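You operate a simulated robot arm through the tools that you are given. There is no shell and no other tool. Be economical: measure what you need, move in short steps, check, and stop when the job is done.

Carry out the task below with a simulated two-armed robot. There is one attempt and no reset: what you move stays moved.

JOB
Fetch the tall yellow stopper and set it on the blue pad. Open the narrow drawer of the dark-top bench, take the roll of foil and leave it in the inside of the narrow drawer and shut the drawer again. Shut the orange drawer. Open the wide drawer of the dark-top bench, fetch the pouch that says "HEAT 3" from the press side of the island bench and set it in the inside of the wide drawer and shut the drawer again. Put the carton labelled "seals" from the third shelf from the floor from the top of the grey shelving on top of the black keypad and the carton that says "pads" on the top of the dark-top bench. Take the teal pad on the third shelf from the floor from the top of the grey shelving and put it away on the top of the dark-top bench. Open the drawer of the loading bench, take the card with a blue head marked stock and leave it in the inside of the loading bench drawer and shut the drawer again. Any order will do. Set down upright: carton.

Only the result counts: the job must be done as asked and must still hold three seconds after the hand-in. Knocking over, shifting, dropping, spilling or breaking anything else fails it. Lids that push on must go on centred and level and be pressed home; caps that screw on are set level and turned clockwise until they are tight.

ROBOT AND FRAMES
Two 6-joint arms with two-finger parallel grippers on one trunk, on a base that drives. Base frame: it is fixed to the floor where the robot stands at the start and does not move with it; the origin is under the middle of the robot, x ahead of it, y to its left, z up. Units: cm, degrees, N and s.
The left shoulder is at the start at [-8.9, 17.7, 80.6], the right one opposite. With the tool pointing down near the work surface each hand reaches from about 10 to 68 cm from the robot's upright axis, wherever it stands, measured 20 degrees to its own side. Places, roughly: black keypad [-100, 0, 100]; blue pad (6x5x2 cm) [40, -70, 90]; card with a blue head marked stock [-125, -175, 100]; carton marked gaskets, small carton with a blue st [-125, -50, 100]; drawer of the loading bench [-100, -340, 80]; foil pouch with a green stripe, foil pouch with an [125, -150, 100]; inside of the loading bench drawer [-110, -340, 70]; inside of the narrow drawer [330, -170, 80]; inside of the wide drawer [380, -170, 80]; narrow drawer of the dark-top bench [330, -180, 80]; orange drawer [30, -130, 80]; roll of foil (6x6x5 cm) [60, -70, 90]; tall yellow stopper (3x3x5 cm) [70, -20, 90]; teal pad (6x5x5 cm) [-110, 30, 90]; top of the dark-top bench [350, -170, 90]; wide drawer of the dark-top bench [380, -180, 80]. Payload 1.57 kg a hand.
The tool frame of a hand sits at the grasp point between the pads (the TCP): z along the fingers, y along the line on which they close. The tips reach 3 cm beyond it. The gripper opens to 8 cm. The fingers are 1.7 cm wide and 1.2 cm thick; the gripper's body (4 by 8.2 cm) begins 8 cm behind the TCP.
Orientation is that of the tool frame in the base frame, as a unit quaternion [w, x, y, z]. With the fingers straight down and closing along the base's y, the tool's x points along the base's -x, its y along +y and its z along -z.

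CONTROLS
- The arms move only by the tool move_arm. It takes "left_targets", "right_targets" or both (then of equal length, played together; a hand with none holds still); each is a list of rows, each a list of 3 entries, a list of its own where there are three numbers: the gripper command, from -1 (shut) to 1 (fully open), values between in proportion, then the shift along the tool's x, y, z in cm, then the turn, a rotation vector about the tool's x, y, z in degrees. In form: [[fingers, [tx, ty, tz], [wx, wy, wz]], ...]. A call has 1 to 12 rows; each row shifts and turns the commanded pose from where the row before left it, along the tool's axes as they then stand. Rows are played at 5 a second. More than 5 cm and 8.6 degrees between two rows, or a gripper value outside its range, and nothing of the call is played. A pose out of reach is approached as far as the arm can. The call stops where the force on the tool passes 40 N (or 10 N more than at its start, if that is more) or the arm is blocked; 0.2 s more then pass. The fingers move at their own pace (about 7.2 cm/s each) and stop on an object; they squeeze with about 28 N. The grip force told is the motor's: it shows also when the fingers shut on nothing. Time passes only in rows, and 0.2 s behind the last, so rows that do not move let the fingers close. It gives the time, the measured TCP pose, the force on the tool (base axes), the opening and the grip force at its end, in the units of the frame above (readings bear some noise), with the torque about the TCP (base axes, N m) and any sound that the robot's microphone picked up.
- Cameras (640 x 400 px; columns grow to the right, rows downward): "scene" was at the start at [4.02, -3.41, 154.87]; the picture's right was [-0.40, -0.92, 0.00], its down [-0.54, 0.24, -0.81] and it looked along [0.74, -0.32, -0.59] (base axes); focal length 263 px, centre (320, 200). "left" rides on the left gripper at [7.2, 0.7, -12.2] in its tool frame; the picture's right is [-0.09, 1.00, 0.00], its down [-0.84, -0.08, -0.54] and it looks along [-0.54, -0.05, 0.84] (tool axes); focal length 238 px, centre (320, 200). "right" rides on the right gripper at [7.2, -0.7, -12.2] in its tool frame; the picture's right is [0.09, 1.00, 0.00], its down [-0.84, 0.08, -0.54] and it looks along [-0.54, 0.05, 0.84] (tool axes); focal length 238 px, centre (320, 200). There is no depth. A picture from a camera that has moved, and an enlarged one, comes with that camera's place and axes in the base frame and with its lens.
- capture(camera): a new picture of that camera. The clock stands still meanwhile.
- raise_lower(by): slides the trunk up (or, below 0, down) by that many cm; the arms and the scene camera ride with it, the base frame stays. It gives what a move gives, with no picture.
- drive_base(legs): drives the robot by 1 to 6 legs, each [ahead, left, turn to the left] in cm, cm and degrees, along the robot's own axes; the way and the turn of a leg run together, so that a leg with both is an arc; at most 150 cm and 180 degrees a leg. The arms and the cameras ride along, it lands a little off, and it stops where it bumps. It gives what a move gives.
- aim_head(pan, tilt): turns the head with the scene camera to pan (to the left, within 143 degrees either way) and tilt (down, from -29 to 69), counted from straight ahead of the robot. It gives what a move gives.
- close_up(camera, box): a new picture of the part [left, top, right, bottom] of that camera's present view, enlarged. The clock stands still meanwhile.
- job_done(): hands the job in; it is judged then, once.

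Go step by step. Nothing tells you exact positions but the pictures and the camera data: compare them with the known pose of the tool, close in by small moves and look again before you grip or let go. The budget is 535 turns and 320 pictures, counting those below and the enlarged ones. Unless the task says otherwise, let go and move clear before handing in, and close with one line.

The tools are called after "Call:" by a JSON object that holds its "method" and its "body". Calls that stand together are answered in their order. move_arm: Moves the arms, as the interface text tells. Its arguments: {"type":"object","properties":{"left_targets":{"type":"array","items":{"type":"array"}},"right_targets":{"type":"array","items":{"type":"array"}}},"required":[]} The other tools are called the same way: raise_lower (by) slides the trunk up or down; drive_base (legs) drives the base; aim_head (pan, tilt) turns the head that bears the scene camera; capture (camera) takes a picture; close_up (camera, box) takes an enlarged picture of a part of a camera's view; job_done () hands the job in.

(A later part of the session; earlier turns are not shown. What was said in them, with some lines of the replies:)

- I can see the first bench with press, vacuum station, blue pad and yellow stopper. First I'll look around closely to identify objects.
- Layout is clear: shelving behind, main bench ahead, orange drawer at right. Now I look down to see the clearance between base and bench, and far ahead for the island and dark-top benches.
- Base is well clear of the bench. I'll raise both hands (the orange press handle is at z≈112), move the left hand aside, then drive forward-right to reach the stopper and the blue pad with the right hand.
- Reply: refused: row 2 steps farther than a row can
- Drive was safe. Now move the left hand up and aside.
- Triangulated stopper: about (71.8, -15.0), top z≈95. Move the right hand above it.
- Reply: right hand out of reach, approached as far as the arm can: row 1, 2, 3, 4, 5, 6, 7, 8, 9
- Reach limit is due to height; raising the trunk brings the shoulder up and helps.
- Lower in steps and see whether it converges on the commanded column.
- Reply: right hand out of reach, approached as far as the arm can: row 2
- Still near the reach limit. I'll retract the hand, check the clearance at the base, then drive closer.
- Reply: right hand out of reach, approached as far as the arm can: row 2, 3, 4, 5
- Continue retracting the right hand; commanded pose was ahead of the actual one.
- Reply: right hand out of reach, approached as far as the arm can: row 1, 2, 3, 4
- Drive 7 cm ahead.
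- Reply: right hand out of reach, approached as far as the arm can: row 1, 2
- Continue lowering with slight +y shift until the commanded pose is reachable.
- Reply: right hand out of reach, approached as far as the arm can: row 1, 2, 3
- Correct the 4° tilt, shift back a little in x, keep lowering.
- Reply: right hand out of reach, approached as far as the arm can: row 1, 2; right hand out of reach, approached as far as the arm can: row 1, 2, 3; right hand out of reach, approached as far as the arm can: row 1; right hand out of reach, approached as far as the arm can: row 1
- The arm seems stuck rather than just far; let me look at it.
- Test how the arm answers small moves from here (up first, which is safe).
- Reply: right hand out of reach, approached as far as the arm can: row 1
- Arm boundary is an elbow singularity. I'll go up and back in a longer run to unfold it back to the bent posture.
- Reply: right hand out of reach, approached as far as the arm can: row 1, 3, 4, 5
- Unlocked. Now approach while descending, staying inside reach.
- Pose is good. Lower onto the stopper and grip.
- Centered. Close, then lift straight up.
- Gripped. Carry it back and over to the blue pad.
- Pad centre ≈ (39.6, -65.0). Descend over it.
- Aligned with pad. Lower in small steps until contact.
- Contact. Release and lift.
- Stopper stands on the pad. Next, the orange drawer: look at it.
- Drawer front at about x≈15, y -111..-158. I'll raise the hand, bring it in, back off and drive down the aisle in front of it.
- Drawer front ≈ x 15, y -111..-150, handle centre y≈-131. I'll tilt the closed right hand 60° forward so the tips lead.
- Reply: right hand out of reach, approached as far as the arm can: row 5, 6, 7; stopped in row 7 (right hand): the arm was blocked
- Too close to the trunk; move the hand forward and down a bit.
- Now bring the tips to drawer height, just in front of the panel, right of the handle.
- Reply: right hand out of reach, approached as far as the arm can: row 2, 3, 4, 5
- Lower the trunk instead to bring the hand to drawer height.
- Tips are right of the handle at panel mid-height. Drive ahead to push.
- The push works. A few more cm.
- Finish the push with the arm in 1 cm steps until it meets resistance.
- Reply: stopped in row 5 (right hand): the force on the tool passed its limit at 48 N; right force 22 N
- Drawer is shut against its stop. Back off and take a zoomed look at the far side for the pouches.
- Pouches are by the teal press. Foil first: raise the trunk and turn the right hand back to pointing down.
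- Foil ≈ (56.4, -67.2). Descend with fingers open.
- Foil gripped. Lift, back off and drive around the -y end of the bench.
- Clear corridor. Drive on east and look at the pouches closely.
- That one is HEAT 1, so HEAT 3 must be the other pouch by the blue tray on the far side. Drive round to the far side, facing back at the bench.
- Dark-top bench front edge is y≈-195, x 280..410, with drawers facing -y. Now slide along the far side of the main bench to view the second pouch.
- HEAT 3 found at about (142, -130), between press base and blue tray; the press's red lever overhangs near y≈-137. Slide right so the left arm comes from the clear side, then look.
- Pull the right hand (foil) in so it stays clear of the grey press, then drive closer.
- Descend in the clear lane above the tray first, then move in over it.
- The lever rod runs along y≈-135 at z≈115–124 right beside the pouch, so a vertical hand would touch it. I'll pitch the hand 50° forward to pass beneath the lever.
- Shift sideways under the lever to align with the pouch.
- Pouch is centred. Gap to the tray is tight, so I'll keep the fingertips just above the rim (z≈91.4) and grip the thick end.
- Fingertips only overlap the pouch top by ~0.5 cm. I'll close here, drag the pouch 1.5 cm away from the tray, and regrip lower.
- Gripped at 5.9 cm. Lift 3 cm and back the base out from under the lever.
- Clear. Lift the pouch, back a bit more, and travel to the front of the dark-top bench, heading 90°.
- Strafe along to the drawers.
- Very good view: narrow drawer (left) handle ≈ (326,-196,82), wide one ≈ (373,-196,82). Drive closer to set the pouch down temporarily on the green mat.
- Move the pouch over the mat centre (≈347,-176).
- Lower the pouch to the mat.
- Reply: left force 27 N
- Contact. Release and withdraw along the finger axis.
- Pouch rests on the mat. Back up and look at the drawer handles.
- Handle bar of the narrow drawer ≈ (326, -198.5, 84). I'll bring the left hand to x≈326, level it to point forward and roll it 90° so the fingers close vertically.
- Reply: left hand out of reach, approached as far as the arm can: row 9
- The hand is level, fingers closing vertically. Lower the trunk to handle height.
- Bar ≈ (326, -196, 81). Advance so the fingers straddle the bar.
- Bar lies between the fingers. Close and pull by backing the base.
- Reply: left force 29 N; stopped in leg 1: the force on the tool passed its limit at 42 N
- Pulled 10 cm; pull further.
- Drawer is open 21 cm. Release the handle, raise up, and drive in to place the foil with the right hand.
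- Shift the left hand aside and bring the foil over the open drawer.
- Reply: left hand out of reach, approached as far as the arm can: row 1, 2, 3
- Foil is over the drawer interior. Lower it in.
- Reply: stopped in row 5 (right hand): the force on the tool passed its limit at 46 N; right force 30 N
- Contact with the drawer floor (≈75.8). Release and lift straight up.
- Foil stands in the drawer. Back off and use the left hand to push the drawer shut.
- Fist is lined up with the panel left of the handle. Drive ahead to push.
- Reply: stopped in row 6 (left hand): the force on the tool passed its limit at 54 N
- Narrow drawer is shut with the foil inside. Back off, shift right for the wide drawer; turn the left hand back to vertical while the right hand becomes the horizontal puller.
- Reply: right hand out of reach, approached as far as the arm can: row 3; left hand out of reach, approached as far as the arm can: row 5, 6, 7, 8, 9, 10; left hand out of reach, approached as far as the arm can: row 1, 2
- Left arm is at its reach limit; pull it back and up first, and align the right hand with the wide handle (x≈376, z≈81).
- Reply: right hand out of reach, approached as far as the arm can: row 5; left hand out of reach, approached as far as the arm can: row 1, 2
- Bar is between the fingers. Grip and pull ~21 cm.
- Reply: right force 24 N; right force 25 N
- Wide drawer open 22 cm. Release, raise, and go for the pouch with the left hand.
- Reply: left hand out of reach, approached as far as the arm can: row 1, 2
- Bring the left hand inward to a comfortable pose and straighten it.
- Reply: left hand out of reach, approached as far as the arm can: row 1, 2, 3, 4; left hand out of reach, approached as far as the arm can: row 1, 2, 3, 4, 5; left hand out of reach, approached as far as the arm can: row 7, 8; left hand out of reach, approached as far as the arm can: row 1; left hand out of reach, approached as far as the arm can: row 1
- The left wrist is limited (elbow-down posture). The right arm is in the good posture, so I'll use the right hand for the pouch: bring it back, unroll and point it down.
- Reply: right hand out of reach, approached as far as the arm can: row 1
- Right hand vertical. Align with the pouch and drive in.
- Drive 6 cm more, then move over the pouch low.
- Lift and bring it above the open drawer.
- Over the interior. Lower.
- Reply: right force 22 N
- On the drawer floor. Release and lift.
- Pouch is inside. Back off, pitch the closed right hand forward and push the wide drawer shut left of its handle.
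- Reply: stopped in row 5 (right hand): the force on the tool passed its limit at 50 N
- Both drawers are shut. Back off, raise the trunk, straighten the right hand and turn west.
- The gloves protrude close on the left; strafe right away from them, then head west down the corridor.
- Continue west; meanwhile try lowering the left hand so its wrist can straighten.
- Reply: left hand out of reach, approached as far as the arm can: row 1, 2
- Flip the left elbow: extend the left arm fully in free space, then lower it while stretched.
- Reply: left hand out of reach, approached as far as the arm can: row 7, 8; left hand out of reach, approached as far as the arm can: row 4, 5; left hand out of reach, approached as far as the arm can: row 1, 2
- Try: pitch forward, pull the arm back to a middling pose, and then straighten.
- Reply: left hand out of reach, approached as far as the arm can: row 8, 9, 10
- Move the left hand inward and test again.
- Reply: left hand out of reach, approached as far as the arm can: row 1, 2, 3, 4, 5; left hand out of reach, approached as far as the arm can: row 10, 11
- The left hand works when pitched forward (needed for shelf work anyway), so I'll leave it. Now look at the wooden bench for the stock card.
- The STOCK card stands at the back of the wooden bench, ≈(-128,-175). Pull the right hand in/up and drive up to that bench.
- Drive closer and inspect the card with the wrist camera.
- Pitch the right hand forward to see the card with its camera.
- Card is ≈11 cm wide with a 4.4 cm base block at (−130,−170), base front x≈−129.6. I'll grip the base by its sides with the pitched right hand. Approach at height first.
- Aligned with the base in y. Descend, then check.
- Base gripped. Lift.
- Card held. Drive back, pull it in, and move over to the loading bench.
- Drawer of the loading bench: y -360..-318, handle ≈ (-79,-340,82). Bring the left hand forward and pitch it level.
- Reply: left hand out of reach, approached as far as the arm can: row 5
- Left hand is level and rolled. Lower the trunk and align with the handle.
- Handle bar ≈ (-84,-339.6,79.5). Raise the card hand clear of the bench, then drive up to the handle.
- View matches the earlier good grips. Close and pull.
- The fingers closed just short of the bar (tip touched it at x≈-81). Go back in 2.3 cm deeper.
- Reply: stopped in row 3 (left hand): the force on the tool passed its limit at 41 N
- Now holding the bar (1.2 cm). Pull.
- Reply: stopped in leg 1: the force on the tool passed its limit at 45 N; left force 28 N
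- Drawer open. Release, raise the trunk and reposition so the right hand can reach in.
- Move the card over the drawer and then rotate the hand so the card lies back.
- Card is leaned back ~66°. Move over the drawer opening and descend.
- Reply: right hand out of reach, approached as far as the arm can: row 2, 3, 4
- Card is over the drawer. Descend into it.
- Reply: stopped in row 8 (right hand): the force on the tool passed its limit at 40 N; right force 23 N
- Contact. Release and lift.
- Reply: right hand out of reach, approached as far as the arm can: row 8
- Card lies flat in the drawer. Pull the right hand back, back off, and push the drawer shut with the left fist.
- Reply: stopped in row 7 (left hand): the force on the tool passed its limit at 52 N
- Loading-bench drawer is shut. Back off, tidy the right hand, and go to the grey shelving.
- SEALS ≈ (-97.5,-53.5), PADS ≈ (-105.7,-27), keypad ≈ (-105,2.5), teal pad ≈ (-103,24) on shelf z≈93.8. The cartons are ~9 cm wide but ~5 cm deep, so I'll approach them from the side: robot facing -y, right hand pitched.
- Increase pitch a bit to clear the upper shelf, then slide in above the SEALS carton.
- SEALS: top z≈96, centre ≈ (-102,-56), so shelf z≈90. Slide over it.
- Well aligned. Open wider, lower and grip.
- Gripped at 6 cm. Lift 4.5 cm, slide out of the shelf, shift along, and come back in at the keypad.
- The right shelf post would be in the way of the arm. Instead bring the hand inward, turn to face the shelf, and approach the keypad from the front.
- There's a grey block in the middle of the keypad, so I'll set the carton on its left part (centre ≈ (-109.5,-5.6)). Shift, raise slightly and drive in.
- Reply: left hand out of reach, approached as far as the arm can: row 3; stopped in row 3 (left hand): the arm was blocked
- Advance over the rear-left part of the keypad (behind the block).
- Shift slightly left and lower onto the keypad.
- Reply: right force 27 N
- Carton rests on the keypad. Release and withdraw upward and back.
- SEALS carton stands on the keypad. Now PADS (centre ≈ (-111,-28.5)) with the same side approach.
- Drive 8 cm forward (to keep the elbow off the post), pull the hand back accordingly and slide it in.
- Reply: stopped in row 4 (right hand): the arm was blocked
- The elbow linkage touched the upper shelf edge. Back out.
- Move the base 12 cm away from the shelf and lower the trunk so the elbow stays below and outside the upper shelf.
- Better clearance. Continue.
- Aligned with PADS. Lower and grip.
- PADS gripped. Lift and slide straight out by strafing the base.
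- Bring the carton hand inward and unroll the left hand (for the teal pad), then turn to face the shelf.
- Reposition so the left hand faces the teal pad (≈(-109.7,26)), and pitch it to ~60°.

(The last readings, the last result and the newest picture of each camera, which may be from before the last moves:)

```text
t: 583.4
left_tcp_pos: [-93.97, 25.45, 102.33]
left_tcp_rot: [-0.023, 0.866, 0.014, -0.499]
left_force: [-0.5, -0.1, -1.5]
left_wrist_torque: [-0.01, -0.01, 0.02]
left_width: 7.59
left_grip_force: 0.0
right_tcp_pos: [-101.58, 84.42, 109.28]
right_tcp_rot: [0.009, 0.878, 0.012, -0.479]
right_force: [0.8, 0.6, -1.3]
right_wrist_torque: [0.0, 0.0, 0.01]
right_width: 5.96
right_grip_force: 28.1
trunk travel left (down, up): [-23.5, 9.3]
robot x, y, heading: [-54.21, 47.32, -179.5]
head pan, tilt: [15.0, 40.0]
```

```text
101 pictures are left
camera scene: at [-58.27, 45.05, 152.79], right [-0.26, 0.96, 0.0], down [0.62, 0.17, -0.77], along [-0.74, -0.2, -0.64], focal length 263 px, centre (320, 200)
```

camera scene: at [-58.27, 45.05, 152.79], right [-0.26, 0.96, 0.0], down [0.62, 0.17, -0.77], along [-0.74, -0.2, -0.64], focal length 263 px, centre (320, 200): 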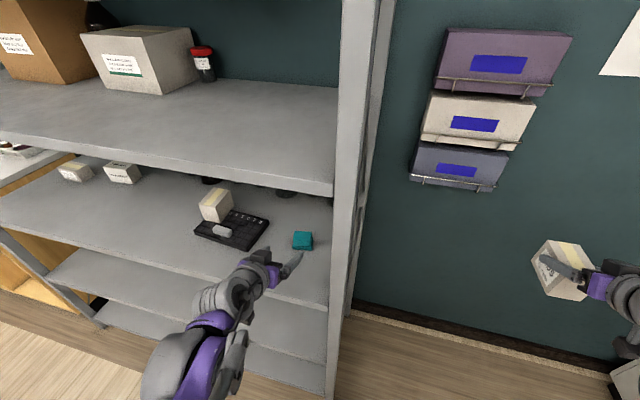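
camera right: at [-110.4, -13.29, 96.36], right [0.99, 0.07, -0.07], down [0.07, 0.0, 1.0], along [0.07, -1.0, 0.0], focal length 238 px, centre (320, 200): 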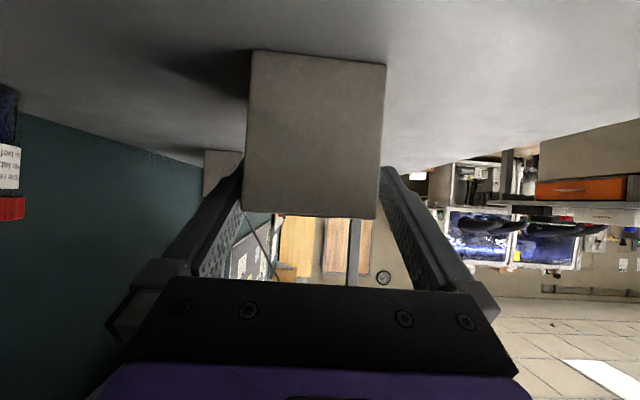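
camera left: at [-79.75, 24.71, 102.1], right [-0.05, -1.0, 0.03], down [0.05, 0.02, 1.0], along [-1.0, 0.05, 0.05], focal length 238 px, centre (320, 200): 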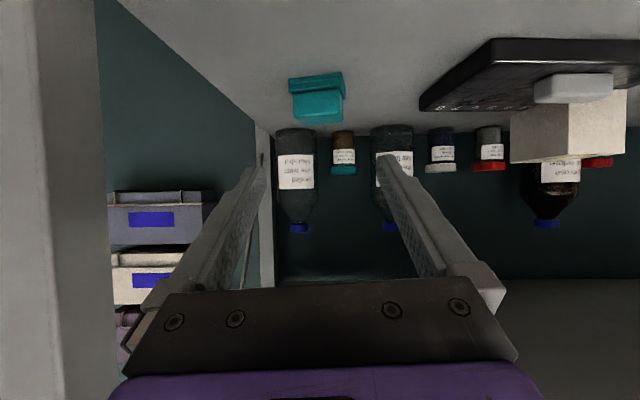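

Call:
{"method": "move_arm", "body": {"left_targets": [[0.95, [0.25, -0.2, 3.26], [0, 0, 0]], [0.95, [0.25, -0.2, 3.26], [0, 0, 0]], [0.95, [0.25, -0.2, 3.26], [0, 0, 0]], [0.95, [0, 0, 0], [0, 0, 0]]]}}

Call:
{"method": "capture", "body": {"camera": "left"}}

Call:
{"method": "close_up", "body": {"camera": "scene", "box": [180, 170, 360, 320]}}

```text
t: 584.4
left_tcp_pos: [-101.93, 26.32, 96.89]
left_tcp_rot: [-0.025, 0.866, 0.013, -0.499]
left_force: [0.6, -0.4, -0.7]
left_wrist_torque: [0.01, 0.02, 0.0]
left_width: 7.81
left_grip_force: 0.1
right_tcp_pos: [-101.51, 84.53, 109.35]
right_tcp_rot: [0.01, 0.878, 0.012, -0.479]
right_force: [0.4, 0.1, -1.1]
right_wrist_torque: [0.01, 0.0, 0.0]
right_width: 5.95
right_grip_force: 27.7
trunk travel left (down, up): [-23.5, 9.3]
robot x, y, heading: [-54.14, 47.14, -179.7]
head pan, tilt: [15.0, 40.0]
```

```text
100 pictures are left
camera left: at [-87.75, 25.67, 96.65], right [-0.05, -1.0, 0.02], down [0.05, 0.02, 1.0], along [-1.0, 0.05, 0.05], focal length 238 px, centre (320, 200)
```

left: 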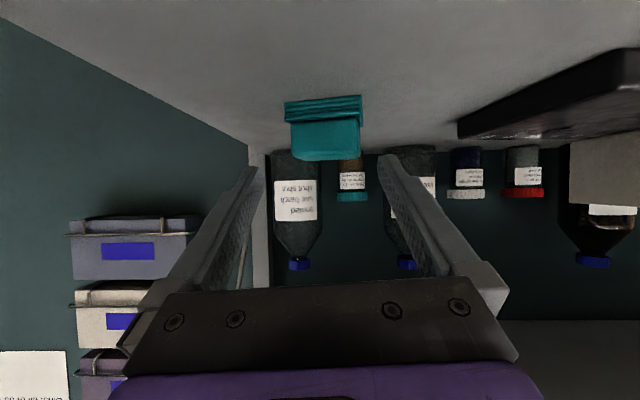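

```text
2.67 times, centred on (270, 245) of scene
camera zoom: at [-58.2, 45.06, 152.79], right [-0.26, 0.96, 0.0], down [0.62, 0.17, -0.77], along [-0.74, -0.2, -0.64], focal length 701 px, centre (453, 80)
```

zoom: 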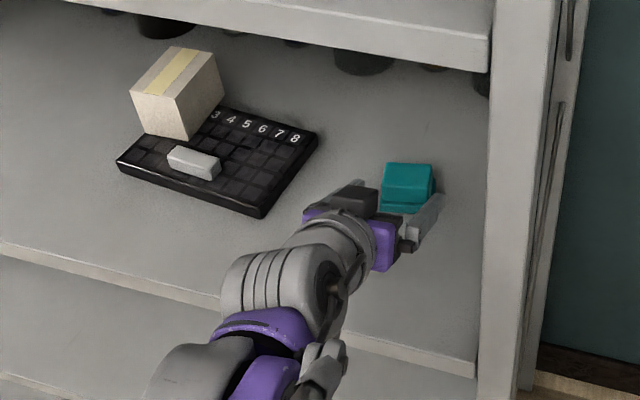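

Call:
{"method": "move_arm", "body": {"left_targets": [[0.95, [0.57, 0, 2.4], [0, 0, 0]], [0.95, [0.57, 0, 2.4], [0, 0, 0]], [0.95, [0, 0, 0], [0, 0, 0]]]}}

Call:
{"method": "capture", "body": {"camera": "left"}}

```text
t: 585.2
left_tcp_pos: [-105.48, 26.47, 93.51]
left_tcp_rot: [-0.024, 0.866, 0.014, -0.5]
left_force: [0.4, 0.4, -1.0]
left_wrist_torque: [-0.01, 0.0, -0.01]
left_width: 7.82
left_grip_force: 0.0
right_tcp_pos: [-101.55, 84.38, 109.35]
right_tcp_rot: [0.01, 0.878, 0.013, -0.478]
right_force: [0.1, 0.5, -1.1]
right_wrist_torque: [0.01, -0.02, 0.0]
right_width: 5.93
right_grip_force: 28.2
trunk travel left (down, up): [-23.5, 9.3]
robot x, y, heading: [-53.8, 47.11, -179.8]
head pan, tilt: [15.0, 40.0]
```

```text
98 pictures are left
camera left: at [-91.37, 25.82, 93.21], right [-0.05, -1.0, 0.03], down [0.05, 0.02, 1.0], along [-1.0, 0.05, 0.05], focal length 238 px, centre (320, 200)
```

left: 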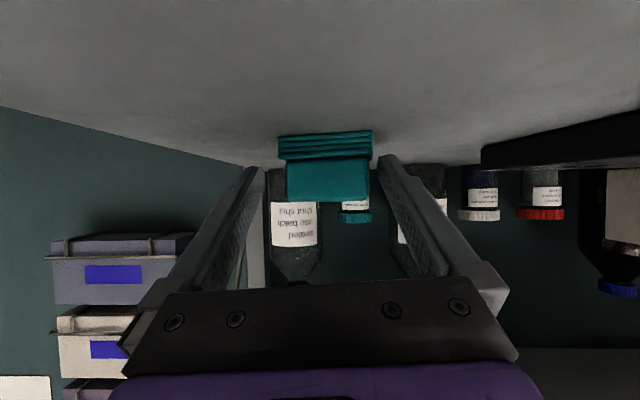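

Call:
{"method": "move_arm", "body": {"left_targets": [[0.95, [-0.75, 0, 1.3], [0, 0, 0]], [0.95, [-0.75, 0, 1.3], [0, 0, 0]], [-1, [0, 0, 0], [0, 0, 0]], [-1, [0, 0, 0], [0, 0, 0]], [-1, [0, 0, 0], [0, 0, 0]]]}}

Call:
{"method": "capture", "body": {"camera": "left"}}

```text
t: 586.4
left_tcp_pos: [-108.56, 26.57, 93.51]
left_tcp_rot: [-0.023, 0.866, 0.014, -0.499]
left_force: [0.3, 0.6, 1.7]
left_wrist_torque: [-0.05, -0.02, 0.02]
left_width: 5.56
left_grip_force: 28.2
right_tcp_pos: [-101.53, 84.57, 109.32]
right_tcp_rot: [0.009, 0.878, 0.012, -0.479]
right_force: [0.4, -0.1, -1.0]
right_wrist_torque: [-0.02, -0.02, -0.01]
right_width: 5.96
right_grip_force: 28.3
trunk travel left (down, up): [-23.5, 9.3]
robot x, y, heading: [-54.16, 47.07, -179.7]
head pan, tilt: [15.0, 40.0]
```

```text
97 pictures are left
camera left: at [-94.38, 25.83, 93.16], right [-0.05, -1.0, 0.03], down [0.05, 0.02, 1.0], along [-1.0, 0.05, 0.05], focal length 238 px, centre (320, 200)
```

left: 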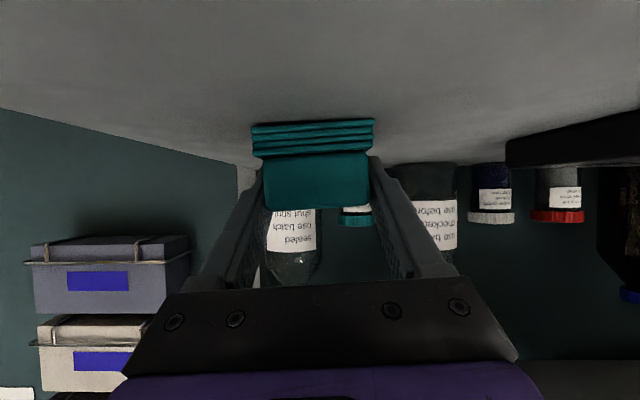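

Call:
{"method": "move_arm", "body": {"left_targets": [[-1, [-1.73, 0, -1.0], [0, 0, 0]], [-1, [-2.6, 0, -1.5], [0, 0, 0]], [-1, [0, 0, 0], [0, 0, 0]]]}}

Call:
{"method": "capture", "body": {"camera": "left"}}

```text
t: 587.2
left_tcp_pos: [-108.65, 26.23, 98.48]
left_tcp_rot: [-0.025, 0.867, 0.013, -0.498]
left_force: [-0.6, 1.1, -1.2]
left_wrist_torque: [-0.03, -0.02, -0.01]
left_width: 5.61
left_grip_force: 27.9
right_tcp_pos: [-101.54, 84.48, 109.34]
right_tcp_rot: [0.01, 0.877, 0.012, -0.479]
right_force: [0.5, 0.1, -0.8]
right_wrist_torque: [0.01, 0.01, 0.03]
right_width: 5.95
right_grip_force: 27.9
trunk travel left (down, up): [-23.5, 9.3]
robot x, y, heading: [-54.13, 46.74, -179.7]
head pan, tilt: [15.0, 40.0]
```

```text
96 pictures are left
camera left: at [-94.44, 25.58, 98.15], right [-0.05, -1.0, 0.02], down [0.05, 0.02, 1.0], along [-1.0, 0.05, 0.05], focal length 238 px, centre (320, 200)
```

left: 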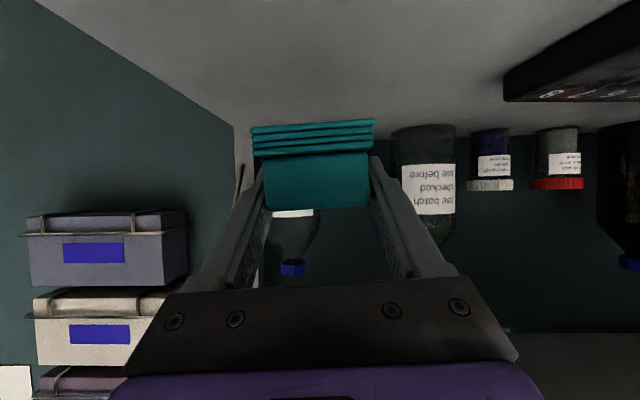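

Teal pad lifted whole. Back out and travel to the dark-top bench with both items.

Call:
{"method": "drive_base", "body": {"legs": [[-44, 0, 0], [0, 110, 0], [0, 110, 0], [0, 97, 0]]}}

Call:
{"method": "capture", "body": {"camera": "left"}}

Call:
{"method": "capture", "body": {"camera": "right"}}

```text
t: 617.4
left_tcp_pos: [-61.94, -291.03, 98.43]
left_tcp_rot: [-0.023, 0.866, 0.016, -0.499]
left_force: [0.4, 0.5, 0.1]
left_wrist_torque: [-0.02, 0.02, -0.04]
left_width: 5.31
left_grip_force: 28.0
right_tcp_pos: [-55.22, -232.88, 109.29]
right_tcp_rot: [0.01, 0.878, 0.013, -0.479]
right_force: [0.2, -0.2, -0.6]
right_wrist_torque: [-0.02, -0.01, 0.01]
right_width: 5.93
right_grip_force: 28.1
trunk travel left (down, up): [-23.5, 9.3]
robot x, y, heading: [-7.41, -269.58, -179.2]
head pan, tilt: [15.0, 40.0]
```

```text
95 pictures are left
camera left: at [-47.76, -291.67, 98.14], right [-0.04, -1.0, 0.03], down [0.05, 0.02, 1.0], along [-1.0, 0.04, 0.05], focal length 238 px, centre (320, 200)
```

left: 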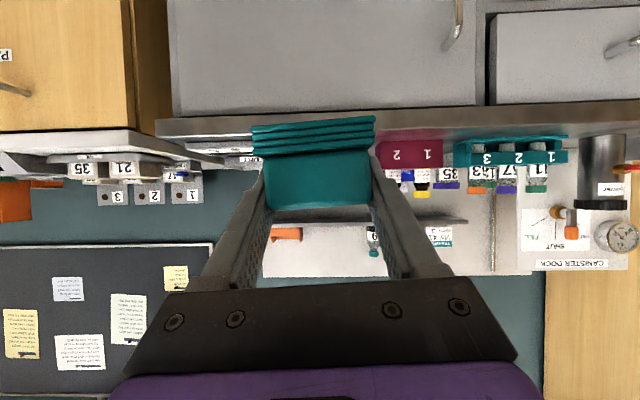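

```text
94 pictures are left
camera right: at [-40.96, -231.71, 109.95], right [0.08, -0.99, -0.07], down [0.01, -0.07, 1.0], along [-1.0, -0.08, 0.0], focal length 238 px, centre (320, 200)
```

right: 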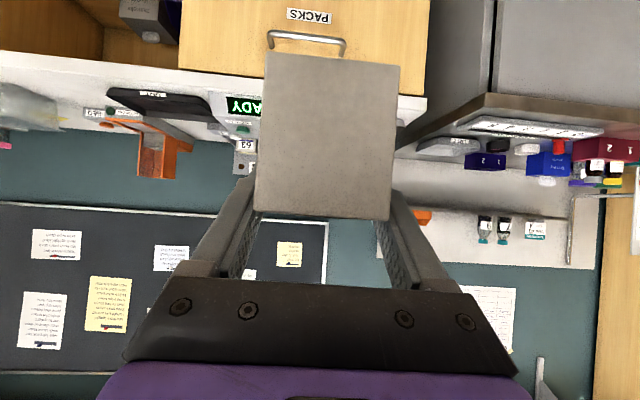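

Both items held. Turn to heading 90° and strafe east.

Call:
{"method": "drive_base", "body": {"legs": [[0, 0, -89.5], [0, -120, 0], [0, -120, 0], [0, -108, 0]]}}

Call:
{"method": "aim_head", "body": {"pan": 0, "tilt": 40}}

Call:
{"method": "capture", "body": {"camera": "scene"}}

```text
t: 651.8
left_tcp_pos: [318.53, -208.21, 98.46]
left_tcp_rot: [-0.366, 0.629, -0.596, -0.34]
left_force: [0.3, -0.7, -0.6]
left_wrist_torque: [0.0, -0.01, 0.01]
left_width: 5.3
left_grip_force: 28.1
right_tcp_pos: [376.89, -213.94, 109.31]
right_tcp_rot: [-0.328, 0.636, -0.606, -0.348]
right_force: [-0.3, 0.9, -0.8]
right_wrist_torque: [-0.05, -0.01, 0.0]
right_width: 5.94
right_grip_force: 27.9
trunk travel left (down, up): [-23.5, 9.3]
robot x, y, heading: [340.65, -262.39, 91.6]
head pan, tilt: [15.0, 40.0]
```

```text
t: 652.6
left_tcp_pos: [318.65, -208.31, 98.51]
left_tcp_rot: [-0.365, 0.629, -0.596, -0.34]
left_force: [0.0, 0.5, -0.1]
left_wrist_torque: [0.02, 0.01, -0.04]
left_width: 5.33
left_grip_force: 27.8
right_tcp_pos: [376.93, -213.84, 109.27]
right_tcp_rot: [-0.328, 0.635, -0.606, -0.348]
right_force: [-0.6, -0.4, -1.4]
right_wrist_torque: [0.02, 0.0, 0.03]
right_width: 5.93
right_grip_force: 28.0
trunk travel left (down, up): [-23.5, 9.3]
robot x, y, heading: [340.66, -262.37, 91.5]
head pan, tilt: [0.0, 40.0]
```

```text
93 pictures are left
camera scene: at [340.62, -257.58, 152.79], right [1.0, 0.03, 0.0], down [0.02, -0.64, -0.77], along [-0.02, 0.77, -0.64], focal length 263 px, centre (320, 200)
```

scene: 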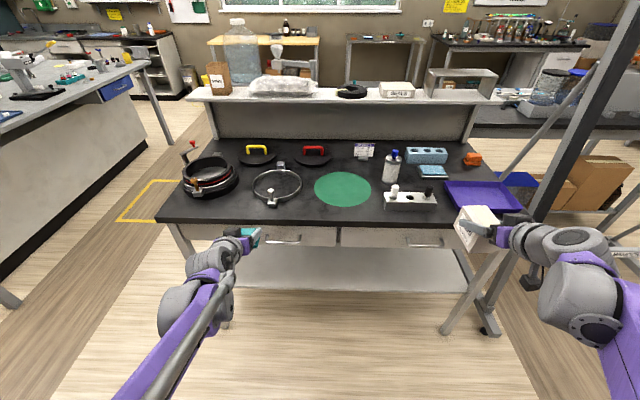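

Drawers still shut. I'll put both items on the free front-left area of the bench (teal at ≈(308,-188.5)). Raise the carton, align.

Call:
{"method": "move_arm", "body": {"right_targets": [[-1, [-4, 0, -2.6], [0, 0, 0]]]}}

Call:
{"method": "drive_base", "body": {"legs": [[0, 11, -1.5], [10, 0, 0]]}}

Call:
{"method": "aim_head", "body": {"pan": 20, "tilt": 50}}

Call:
{"method": "capture", "body": {"camera": "scene"}}

Call:
{"method": "capture", "body": {"camera": "left"}}

```text
t: 653.0
left_tcp_pos: [318.57, -208.28, 98.31]
left_tcp_rot: [-0.366, 0.629, -0.596, -0.34]
left_force: [-0.3, -0.7, -0.1]
left_wrist_torque: [-0.01, 0.03, 0.02]
left_width: 5.32
left_grip_force: 28.2
right_tcp_pos: [377.02, -213.93, 114.23]
right_tcp_rot: [-0.328, 0.636, -0.605, -0.348]
right_force: [-0.2, 0.0, -1.4]
right_wrist_torque: [0.0, 0.01, 0.0]
right_width: 5.94
right_grip_force: 28.1
trunk travel left (down, up): [-23.5, 9.3]
robot x, y, heading: [340.73, -262.58, 91.4]
head pan, tilt: [0.0, 40.0]
```

```text
t: 655.3
left_tcp_pos: [308.69, -198.11, 98.38]
left_tcp_rot: [-0.37, 0.622, -0.603, -0.336]
left_force: [-0.4, -0.1, -0.2]
left_wrist_torque: [-0.02, -0.03, 0.02]
left_width: 5.32
left_grip_force: 28.2
right_tcp_pos: [367.04, -205.0, 114.17]
right_tcp_rot: [-0.332, 0.628, -0.613, -0.344]
right_force: [-0.1, 0.8, -0.6]
right_wrist_torque: [-0.02, -0.02, 0.03]
right_width: 5.94
right_grip_force: 28.3
trunk travel left (down, up): [-23.5, 9.3]
robot x, y, heading: [329.37, -252.48, 90.1]
head pan, tilt: [0.0, 40.0]
```

```text
t: 656.2
left_tcp_pos: [308.8, -197.89, 98.43]
left_tcp_rot: [-0.37, 0.622, -0.603, -0.336]
left_force: [-0.7, 0.0, 0.0]
left_wrist_torque: [-0.01, 0.04, 0.05]
left_width: 5.32
left_grip_force: 28.1
right_tcp_pos: [366.99, -205.02, 114.0]
right_tcp_rot: [-0.332, 0.629, -0.612, -0.345]
right_force: [-1.4, 0.0, 0.3]
right_wrist_torque: [-0.03, 0.01, -0.01]
right_width: 5.93
right_grip_force: 28.1
trunk travel left (down, up): [-23.5, 9.3]
robot x, y, heading: [329.61, -252.41, 90.2]
head pan, tilt: [20.0, 50.0]
```

```text
92 pictures are left
camera scene: at [326.98, -249.13, 151.37], right [0.94, 0.35, 0.0], down [0.26, -0.72, -0.64], along [-0.22, 0.6, -0.77], focal length 263 px, centre (320, 200)
```

scene: 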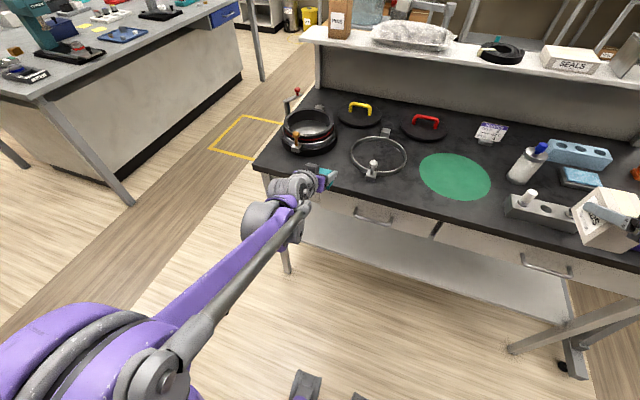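

```text
91 pictures are left
camera left: at [308.04, -212.17, 98.14], right [-1.0, 0.05, 0.03], down [0.02, -0.05, 1.0], along [0.05, 1.0, 0.05], focal length 238 px, centre (320, 200)
```

left: 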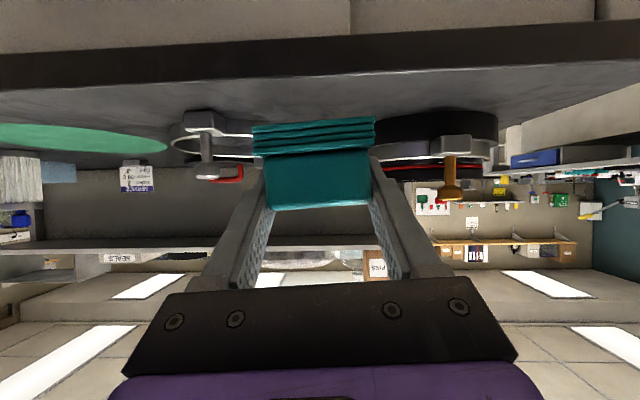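

Call:
{"method": "move_arm", "body": {"left_targets": [[-1, [-0.6, 0, 4.04], [0, 0, 0]], [-1, [-0.6, 0, 4.04], [0, 0, 0]], [-1, [0, 0, 0], [0, 0, 0]]]}}

Call:
{"method": "close_up", "body": {"camera": "scene", "box": [250, 80, 430, 220]}}

Call:
{"method": "capture", "body": {"camera": "left"}}

```text
t: 657.0
left_tcp_pos: [308.89, -190.41, 95.45]
left_tcp_rot: [-0.37, 0.621, -0.604, -0.336]
left_force: [0.1, -0.3, 0.4]
left_wrist_torque: [-0.01, -0.04, 0.01]
left_width: 5.32
left_grip_force: 27.9
right_tcp_pos: [367.01, -205.18, 114.13]
right_tcp_rot: [-0.333, 0.628, -0.612, -0.346]
right_force: [0.0, -0.4, -1.1]
right_wrist_torque: [0.01, 0.04, 0.03]
right_width: 5.97
right_grip_force: 28.7
trunk travel left (down, up): [-23.5, 9.3]
robot x, y, heading: [329.56, -252.35, 90.2]
head pan, tilt: [20.0, 50.0]
```

```text
2.86 times, centred on (340, 150) of scene
camera zoom: at [326.99, -249.19, 151.37], right [0.94, 0.35, 0.0], down [0.26, -0.72, -0.64], along [-0.22, 0.6, -0.77], focal length 751 px, centre (263, 343)
```

zoom: 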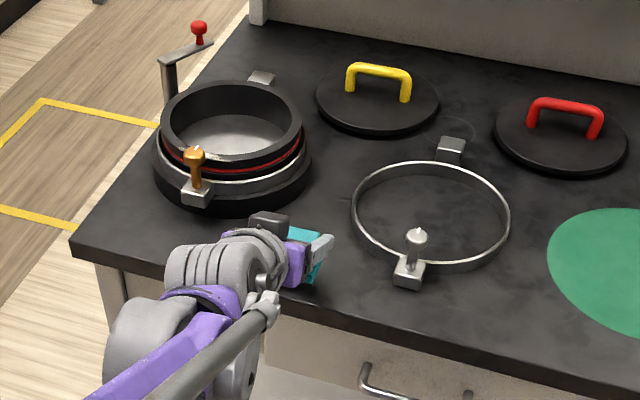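

```text
89 pictures are left
camera left: at [308.15, -204.56, 95.1], right [-1.0, 0.05, 0.03], down [0.02, -0.05, 1.0], along [0.05, 1.0, 0.05], focal length 238 px, centre (320, 200)
```

left: 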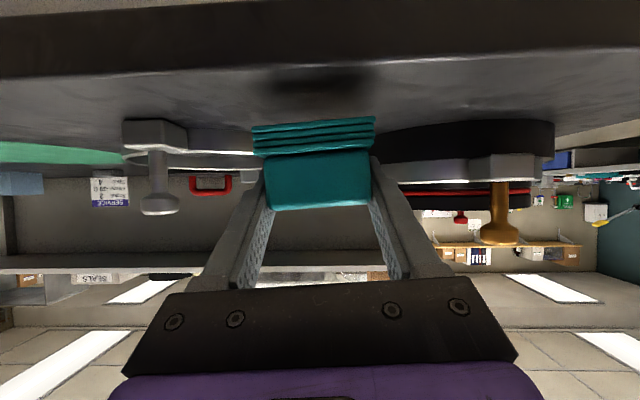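

Lower the teal pad to contact and release.

Call:
{"method": "move_arm", "body": {"left_targets": [[-1, [0.87, 0, 0.5], [0, 0, 0]], [-1, [0.35, 0, 0.2], [0, 0, 0]], [-1, [0.26, 0, 0.15], [0, 0, 0]], [-1, [0.26, 0, 0.15], [0, 0, 0]], [-1, [0.26, 0, 0.15], [0, 0, 0]], [-1, [0.26, 0, 0.15], [0, 0, 0]], [-1, [0, 0, 0], [0, 0, 0]]]}}

```text
t: 658.3
left_tcp_pos: [309.13, -190.37, 93.44]
left_tcp_rot: [-0.373, 0.619, -0.602, -0.341]
left_force: [3.1, -3.1, 21.2]
left_wrist_torque: [-0.17, 0.54, 0.1]
left_width: 5.34
left_grip_force: 28.3
right_tcp_pos: [367.0, -205.44, 114.15]
right_tcp_rot: [-0.333, 0.628, -0.612, -0.346]
right_force: [0.3, -0.2, 0.2]
right_wrist_torque: [-0.01, -0.01, 0.01]
right_width: 5.96
right_grip_force: 27.6
trunk travel left (down, up): [-23.5, 9.3]
robot x, y, heading: [329.34, -252.44, 90.2]
head pan, tilt: [20.0, 50.0]
stopped in row 6 (left hand): the force on the tool passed its limit at 45 N (the readings are from after the stop); the commanded pose is now the measured one
```

Call:
{"method": "move_arm", "body": {"left_targets": [[-1, [-0.1, 0, -0.05], [0, 0, 0]], [0.6, [0, 0, 0], [0, 0, 0]], [0.6, [0, 0, 0], [0, 0, 0]], [0.6, [-1.3, 0, -2.0], [0, 0, 0]], [0.6, [-2, 0, -4], [0, 0, 0]], [0.6, [-2, 0, -4], [0, 0, 0]]]}}

Call:
{"method": "capture", "body": {"camera": "left"}}

Call:
{"method": "drive_base", "body": {"legs": [[-10, 0, 0]]}}

Call:
{"method": "close_up", "body": {"camera": "scene", "box": [250, 60, 490, 220]}}

```text
t: 659.7
left_tcp_pos: [308.33, -196.56, 102.89]
left_tcp_rot: [-0.372, 0.619, -0.602, -0.34]
left_force: [0.3, -0.2, 0.3]
left_wrist_torque: [0.02, 0.01, 0.0]
left_width: 6.39
left_grip_force: 0.0
right_tcp_pos: [367.05, -205.2, 114.01]
right_tcp_rot: [-0.333, 0.629, -0.612, -0.345]
right_force: [-0.4, 0.1, -1.2]
right_wrist_torque: [0.01, 0.03, 0.02]
right_width: 5.94
right_grip_force: 27.6
trunk travel left (down, up): [-23.5, 9.3]
robot x, y, heading: [329.85, -252.24, 90.3]
head pan, tilt: [20.0, 50.0]
```

```text
88 pictures are left
camera left: at [307.74, -210.66, 102.45], right [-1.0, 0.05, 0.03], down [0.03, -0.06, 1.0], along [0.05, 1.0, 0.06], focal length 238 px, centre (320, 200)
```

left: 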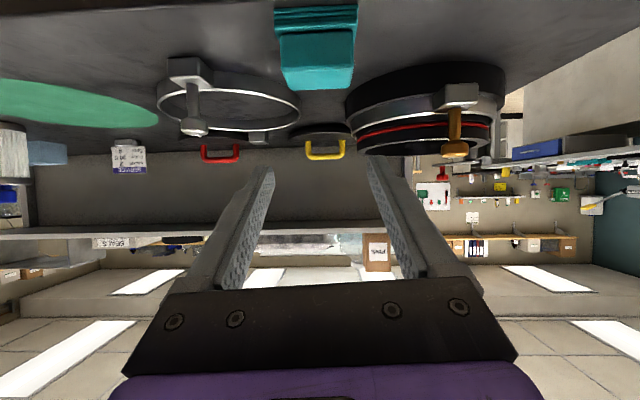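

```text
t: 660.9
left_tcp_pos: [308.63, -206.16, 102.78]
left_tcp_rot: [-0.373, 0.619, -0.603, -0.338]
left_force: [-0.3, 0.7, 0.1]
left_wrist_torque: [-0.01, 0.02, 0.0]
left_width: 6.38
left_grip_force: 0.1
right_tcp_pos: [367.07, -215.0, 114.01]
right_tcp_rot: [-0.332, 0.628, -0.613, -0.345]
right_force: [-0.3, -0.4, -0.9]
right_wrist_torque: [-0.03, 0.04, 0.01]
right_width: 5.95
right_grip_force: 28.3
trunk travel left (down, up): [-23.5, 9.3]
robot x, y, heading: [329.65, -262.04, 90.1]
head pan, tilt: [20.0, 50.0]
```

```text
2.50 times, centred on (370, 140) of scene
camera zoom: at [327.02, -258.98, 151.37], right [0.94, 0.35, 0.0], down [0.26, -0.72, -0.64], along [-0.22, 0.6, -0.77], focal length 657 px, centre (195, 350)
```

zoom: 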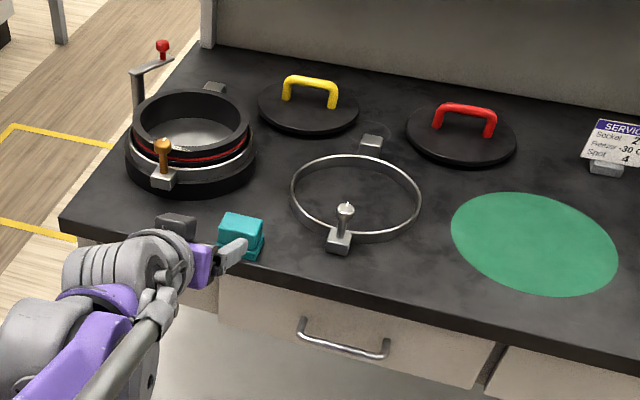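

Teal pad is on the bench. Now the carton: free strip between ring and mat, target ≈ (332,-188). Retract the left hand and strafe.

Call:
{"method": "move_arm", "body": {"left_targets": [[0, [2.4, 0, -4.2], [0, 0, 0]], [0, [2.4, 0, -4.2], [0, 0, 0]], [0, [2.4, 0, -4.2], [0, 0, 0]]]}}

Call:
{"method": "drive_base", "body": {"legs": [[0, 35, 0], [16, 0, 0]]}}

Call:
{"method": "aim_head", "body": {"pan": -25, "tilt": 50}}

Call:
{"method": "capture", "body": {"camera": "scene"}}

Call:
{"method": "capture", "body": {"camera": "right"}}

```text
t: 661.7
left_tcp_pos: [308.51, -220.75, 102.82]
left_tcp_rot: [-0.373, 0.619, -0.603, -0.339]
left_force: [0.1, -0.8, 0.7]
left_wrist_torque: [0.0, -0.03, 0.03]
left_width: 4.0
left_grip_force: 0.0
right_tcp_pos: [367.1, -215.15, 114.15]
right_tcp_rot: [-0.333, 0.628, -0.613, -0.344]
right_force: [-0.7, -0.8, -0.8]
right_wrist_torque: [-0.01, 0.01, -0.03]
right_width: 5.96
right_grip_force: 28.6
trunk travel left (down, up): [-23.5, 9.3]
robot x, y, heading: [329.41, -262.27, 90.2]
head pan, tilt: [20.0, 50.0]
```

```text
t: 666.4
left_tcp_pos: [273.37, -204.65, 102.84]
left_tcp_rot: [-0.372, 0.619, -0.603, -0.338]
left_force: [0.2, 0.9, 0.5]
left_wrist_torque: [-0.03, 0.01, -0.02]
left_width: 4.0
left_grip_force: 0.1
right_tcp_pos: [331.92, -199.01, 113.98]
right_tcp_rot: [-0.332, 0.628, -0.614, -0.344]
right_force: [0.7, 0.5, -0.9]
right_wrist_torque: [-0.03, 0.02, -0.01]
right_width: 5.99
right_grip_force: 27.8
trunk travel left (down, up): [-23.5, 9.3]
robot x, y, heading: [293.99, -246.29, 90.2]
head pan, tilt: [20.0, 50.0]
```

```text
t: 667.5
left_tcp_pos: [273.33, -204.71, 102.96]
left_tcp_rot: [-0.373, 0.618, -0.603, -0.339]
left_force: [0.0, 0.2, -0.5]
left_wrist_torque: [-0.01, 0.02, -0.03]
left_width: 4.0
left_grip_force: 0.1
right_tcp_pos: [331.82, -199.12, 114.08]
right_tcp_rot: [-0.333, 0.628, -0.614, -0.344]
right_force: [0.2, 0.0, -1.4]
right_wrist_torque: [-0.02, -0.02, -0.01]
right_width: 5.96
right_grip_force: 27.4
trunk travel left (down, up): [-23.5, 9.3]
robot x, y, heading: [294.62, -246.69, 89.9]
head pan, tilt: [-25.0, 50.0]
```

```text
86 pictures are left
camera scene: at [297.58, -243.25, 151.37], right [0.91, -0.42, 0.0], down [-0.32, -0.69, -0.64], along [0.27, 0.58, -0.77], focal length 263 px, centre (320, 200)
```

scene: 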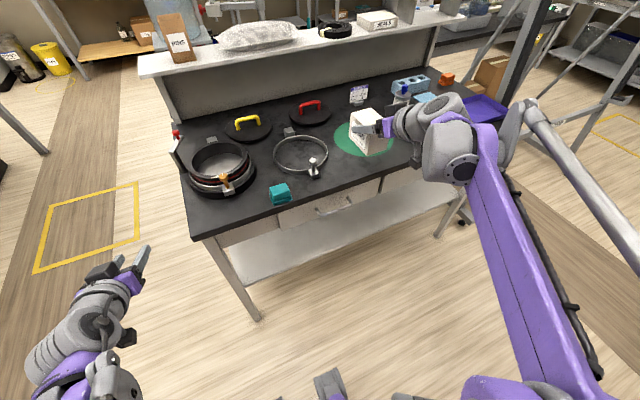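

```text
85 pictures are left
camera right: at [332.98, -213.27, 114.71], right [-0.99, -0.07, -0.07], down [-0.07, 0.0, 1.0], along [-0.08, 1.0, 0.0], focal length 238 px, centre (320, 200)
```

right: 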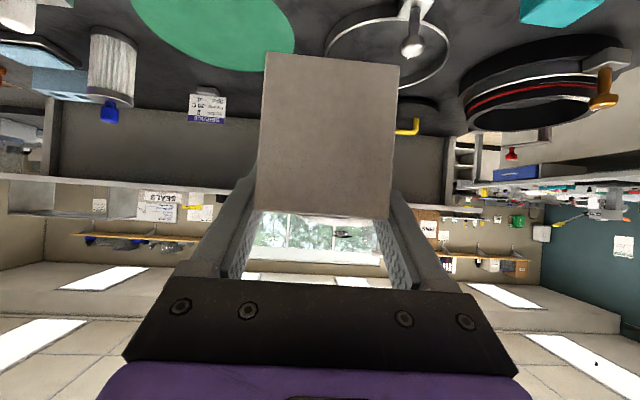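

Call:
{"method": "drive_base", "body": {"legs": [[9.5, 0, 0]]}}

Call:
{"method": "move_arm", "body": {"right_targets": [[-1, [3.69, 0, 2.4], [0, 0, 0]], [-1, [3.69, 0, 2.4], [0, 0, 0]], [-1, [3.69, 0, 2.4], [0, 0, 0]], [-1, [0, 0, 0], [0, 0, 0]]]}}

Call:
{"method": "capture", "body": {"camera": "right"}}

Call:
{"method": "close_up", "body": {"camera": "scene", "box": [220, 90, 480, 260]}}

```text
t: 668.6
left_tcp_pos: [273.26, -195.17, 102.76]
left_tcp_rot: [-0.372, 0.619, -0.603, -0.338]
left_force: [-1.2, -0.1, 0.2]
left_wrist_torque: [0.0, -0.01, -0.02]
left_width: 4.0
left_grip_force: 0.0
right_tcp_pos: [331.84, -189.76, 113.96]
right_tcp_rot: [-0.333, 0.628, -0.614, -0.344]
right_force: [0.6, 0.0, -1.8]
right_wrist_torque: [0.0, -0.02, 0.01]
right_width: 5.95
right_grip_force: 28.4
trunk travel left (down, up): [-23.5, 9.3]
robot x, y, heading: [294.17, -236.6, 90.1]
head pan, tilt: [-25.0, 50.0]
```

```text
t: 669.6
left_tcp_pos: [273.39, -195.28, 102.85]
left_tcp_rot: [-0.373, 0.618, -0.603, -0.339]
left_force: [0.3, -0.4, 0.7]
left_wrist_torque: [0.0, 0.01, 0.0]
left_width: 3.99
left_grip_force: 0.1
right_tcp_pos: [331.66, -189.55, 100.81]
right_tcp_rot: [-0.333, 0.628, -0.614, -0.344]
right_force: [0.5, 0.0, -0.8]
right_wrist_torque: [-0.01, 0.02, 0.02]
right_width: 5.94
right_grip_force: 28.5
trunk travel left (down, up): [-23.5, 9.3]
robot x, y, heading: [294.45, -237.0, 90.1]
head pan, tilt: [-25.0, 50.0]
```

```text
84 pictures are left
camera right: at [332.9, -203.68, 101.48], right [-0.99, -0.07, -0.07], down [-0.07, 0.0, 1.0], along [-0.07, 1.0, 0.0], focal length 238 px, centre (320, 200)
```

right: 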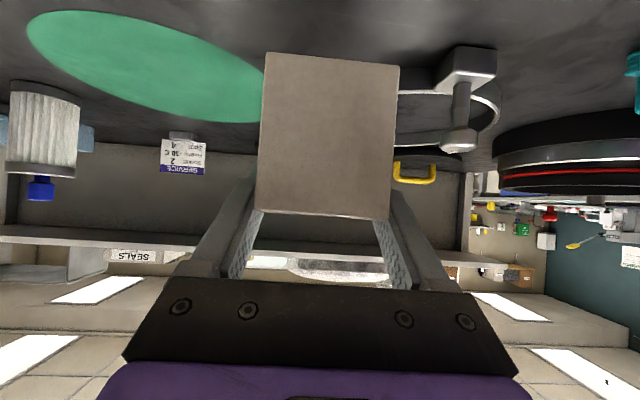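

```text
2.35 times, centred on (350, 175) of scene
camera zoom: at [297.54, -233.85, 151.37], right [0.91, -0.42, 0.0], down [-0.32, -0.69, -0.64], along [0.27, 0.58, -0.77], focal length 618 px, centre (249, 259)
```

zoom: 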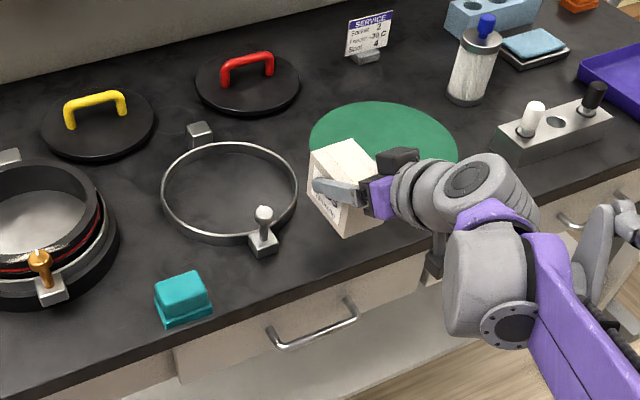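

Position is clear of mat and ring. Lower to contact.

Call:
{"method": "move_arm", "body": {"right_targets": [[-1, [2.5, 0, 1.64], [0, 0, 0]], [-1, [1.26, 0, 0.82], [0, 0, 0]], [-1, [0.25, 0, 0.16], [0, 0, 0]], [-1, [0.25, 0, 0.16], [0, 0, 0]], [-1, [0.25, 0, 0.16], [0, 0, 0]], [-1, [0.25, 0, 0.16], [0, 0, 0]], [-1, [0, 0, 0], [0, 0, 0]]]}}

Call:
{"method": "capture", "body": {"camera": "right"}}

```text
t: 671.0
left_tcp_pos: [273.12, -195.34, 102.9]
left_tcp_rot: [-0.374, 0.618, -0.603, -0.339]
left_force: [0.6, 0.6, 0.7]
left_wrist_torque: [0.0, -0.01, -0.02]
left_width: 3.99
left_grip_force: 0.1
right_tcp_pos: [331.79, -189.53, 95.6]
right_tcp_rot: [-0.336, 0.624, -0.615, -0.345]
right_force: [-4.3, -4.1, 22.0]
right_wrist_torque: [-0.75, -0.08, -0.11]
right_width: 5.99
right_grip_force: 28.4
trunk travel left (down, up): [-23.5, 9.3]
robot x, y, heading: [294.17, -237.09, 90.0]
head pan, tilt: [-25.0, 50.0]
stopped in row 6 (right hand): the force on the tool passed its limit at 48 N (the readings are from after the stop); the commanded pose is now the measured one
```

```text
82 pictures are left
camera right: at [332.81, -203.74, 96.21], right [-1.0, -0.07, -0.07], down [-0.07, -0.01, 1.0], along [-0.07, 1.0, 0.01], focal length 238 px, centre (320, 200)
```

right: 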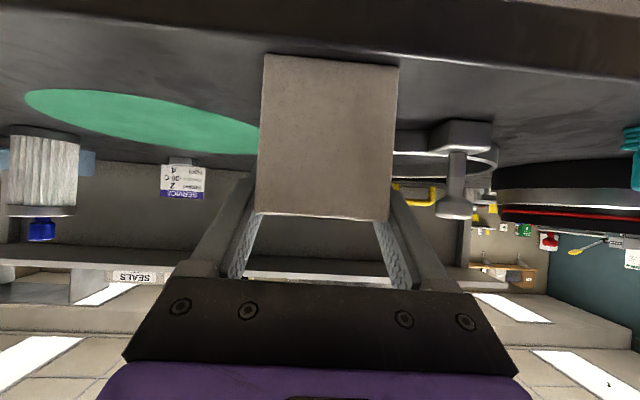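

Seated at the expected height (95.6). Release and withdraw.

Call:
{"method": "move_arm", "body": {"right_targets": [[-1, [-0.15, 0, -0.1], [0, 0, 0]], [0.65, [0, 0, 0], [0, 0, 0]], [0.65, [0, 0, 0], [0, 0, 0]], [0.65, [-1.7, 0, -1.1], [0, 0, 0]], [0.65, [-2.5, 0, -1.7], [0, 0, 0]], [0.65, [-2.5, 0, -4], [0, 0, 0]], [0.65, [-2.5, 0, -4], [0, 0, 0]]]}}

Call:
{"method": "drive_base", "body": {"legs": [[-25, 0, 0]]}}

Call:
{"method": "capture", "body": {"camera": "scene"}}

Call:
{"method": "close_up", "body": {"camera": "scene", "box": [220, 50, 480, 220]}}

```text
t: 672.6
left_tcp_pos: [273.25, -195.25, 102.83]
left_tcp_rot: [-0.373, 0.619, -0.603, -0.338]
left_force: [0.0, 1.4, 0.2]
left_wrist_torque: [-0.02, 0.0, 0.0]
left_width: 4.03
left_grip_force: 0.2
right_tcp_pos: [332.06, -193.7, 109.35]
right_tcp_rot: [-0.335, 0.625, -0.615, -0.346]
right_force: [0.8, -0.8, 0.3]
right_wrist_torque: [-0.03, -0.03, 0.0]
right_width: 6.6
right_grip_force: 0.1
trunk travel left (down, up): [-23.5, 9.3]
robot x, y, heading: [294.02, -236.73, 90.0]
head pan, tilt: [-25.0, 50.0]
```

```text
t: 674.4
left_tcp_pos: [273.27, -220.26, 102.78]
left_tcp_rot: [-0.372, 0.619, -0.603, -0.339]
left_force: [-0.3, -0.1, 1.3]
left_wrist_torque: [0.0, 0.0, 0.04]
left_width: 3.99
left_grip_force: 0.0
right_tcp_pos: [332.04, -218.63, 109.16]
right_tcp_rot: [-0.334, 0.626, -0.614, -0.346]
right_force: [0.6, 0.3, 0.4]
right_wrist_torque: [-0.04, 0.0, -0.04]
right_width: 6.61
right_grip_force: 0.0
trunk travel left (down, up): [-23.5, 9.3]
robot x, y, heading: [294.29, -262.33, 90.1]
head pan, tilt: [-25.0, 50.0]
```

```text
81 pictures are left
camera scene: at [297.61, -258.9, 151.37], right [0.91, -0.42, 0.0], down [-0.32, -0.69, -0.64], along [0.27, 0.58, -0.77], focal length 263 px, centre (320, 200)
```

scene: 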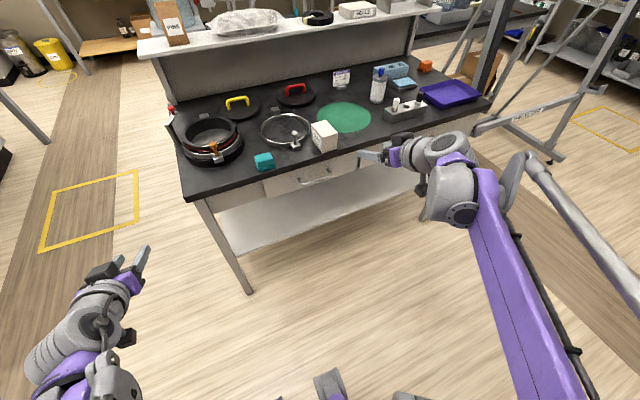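

```text
2.35 times, centred on (350, 135) of scene
camera zoom: at [297.61, -258.9, 151.37], right [0.91, -0.42, 0.0], down [-0.32, -0.69, -0.64], along [0.27, 0.58, -0.77], focal length 618 px, centre (249, 353)
```

zoom: 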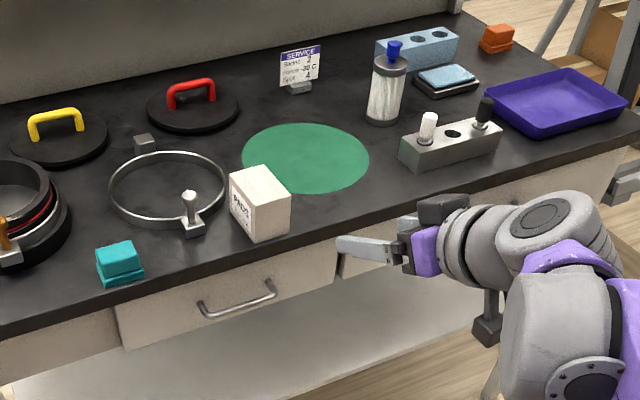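

All eight parts look finished: the last views show both dark-bench drawers shut, and the PADS carton and teal pad standing on the bench top. The hands are empty and clear of everything, so I'm handing in.

Call:
{"method": "job_done", "body": {}}

```text
The job is handed in.
```

I finished every part of the job and handed it in with both hands empty and clear; once, while fetching the "pads" carton, the right elbow touched the shelf above it, and I saw nothing move.
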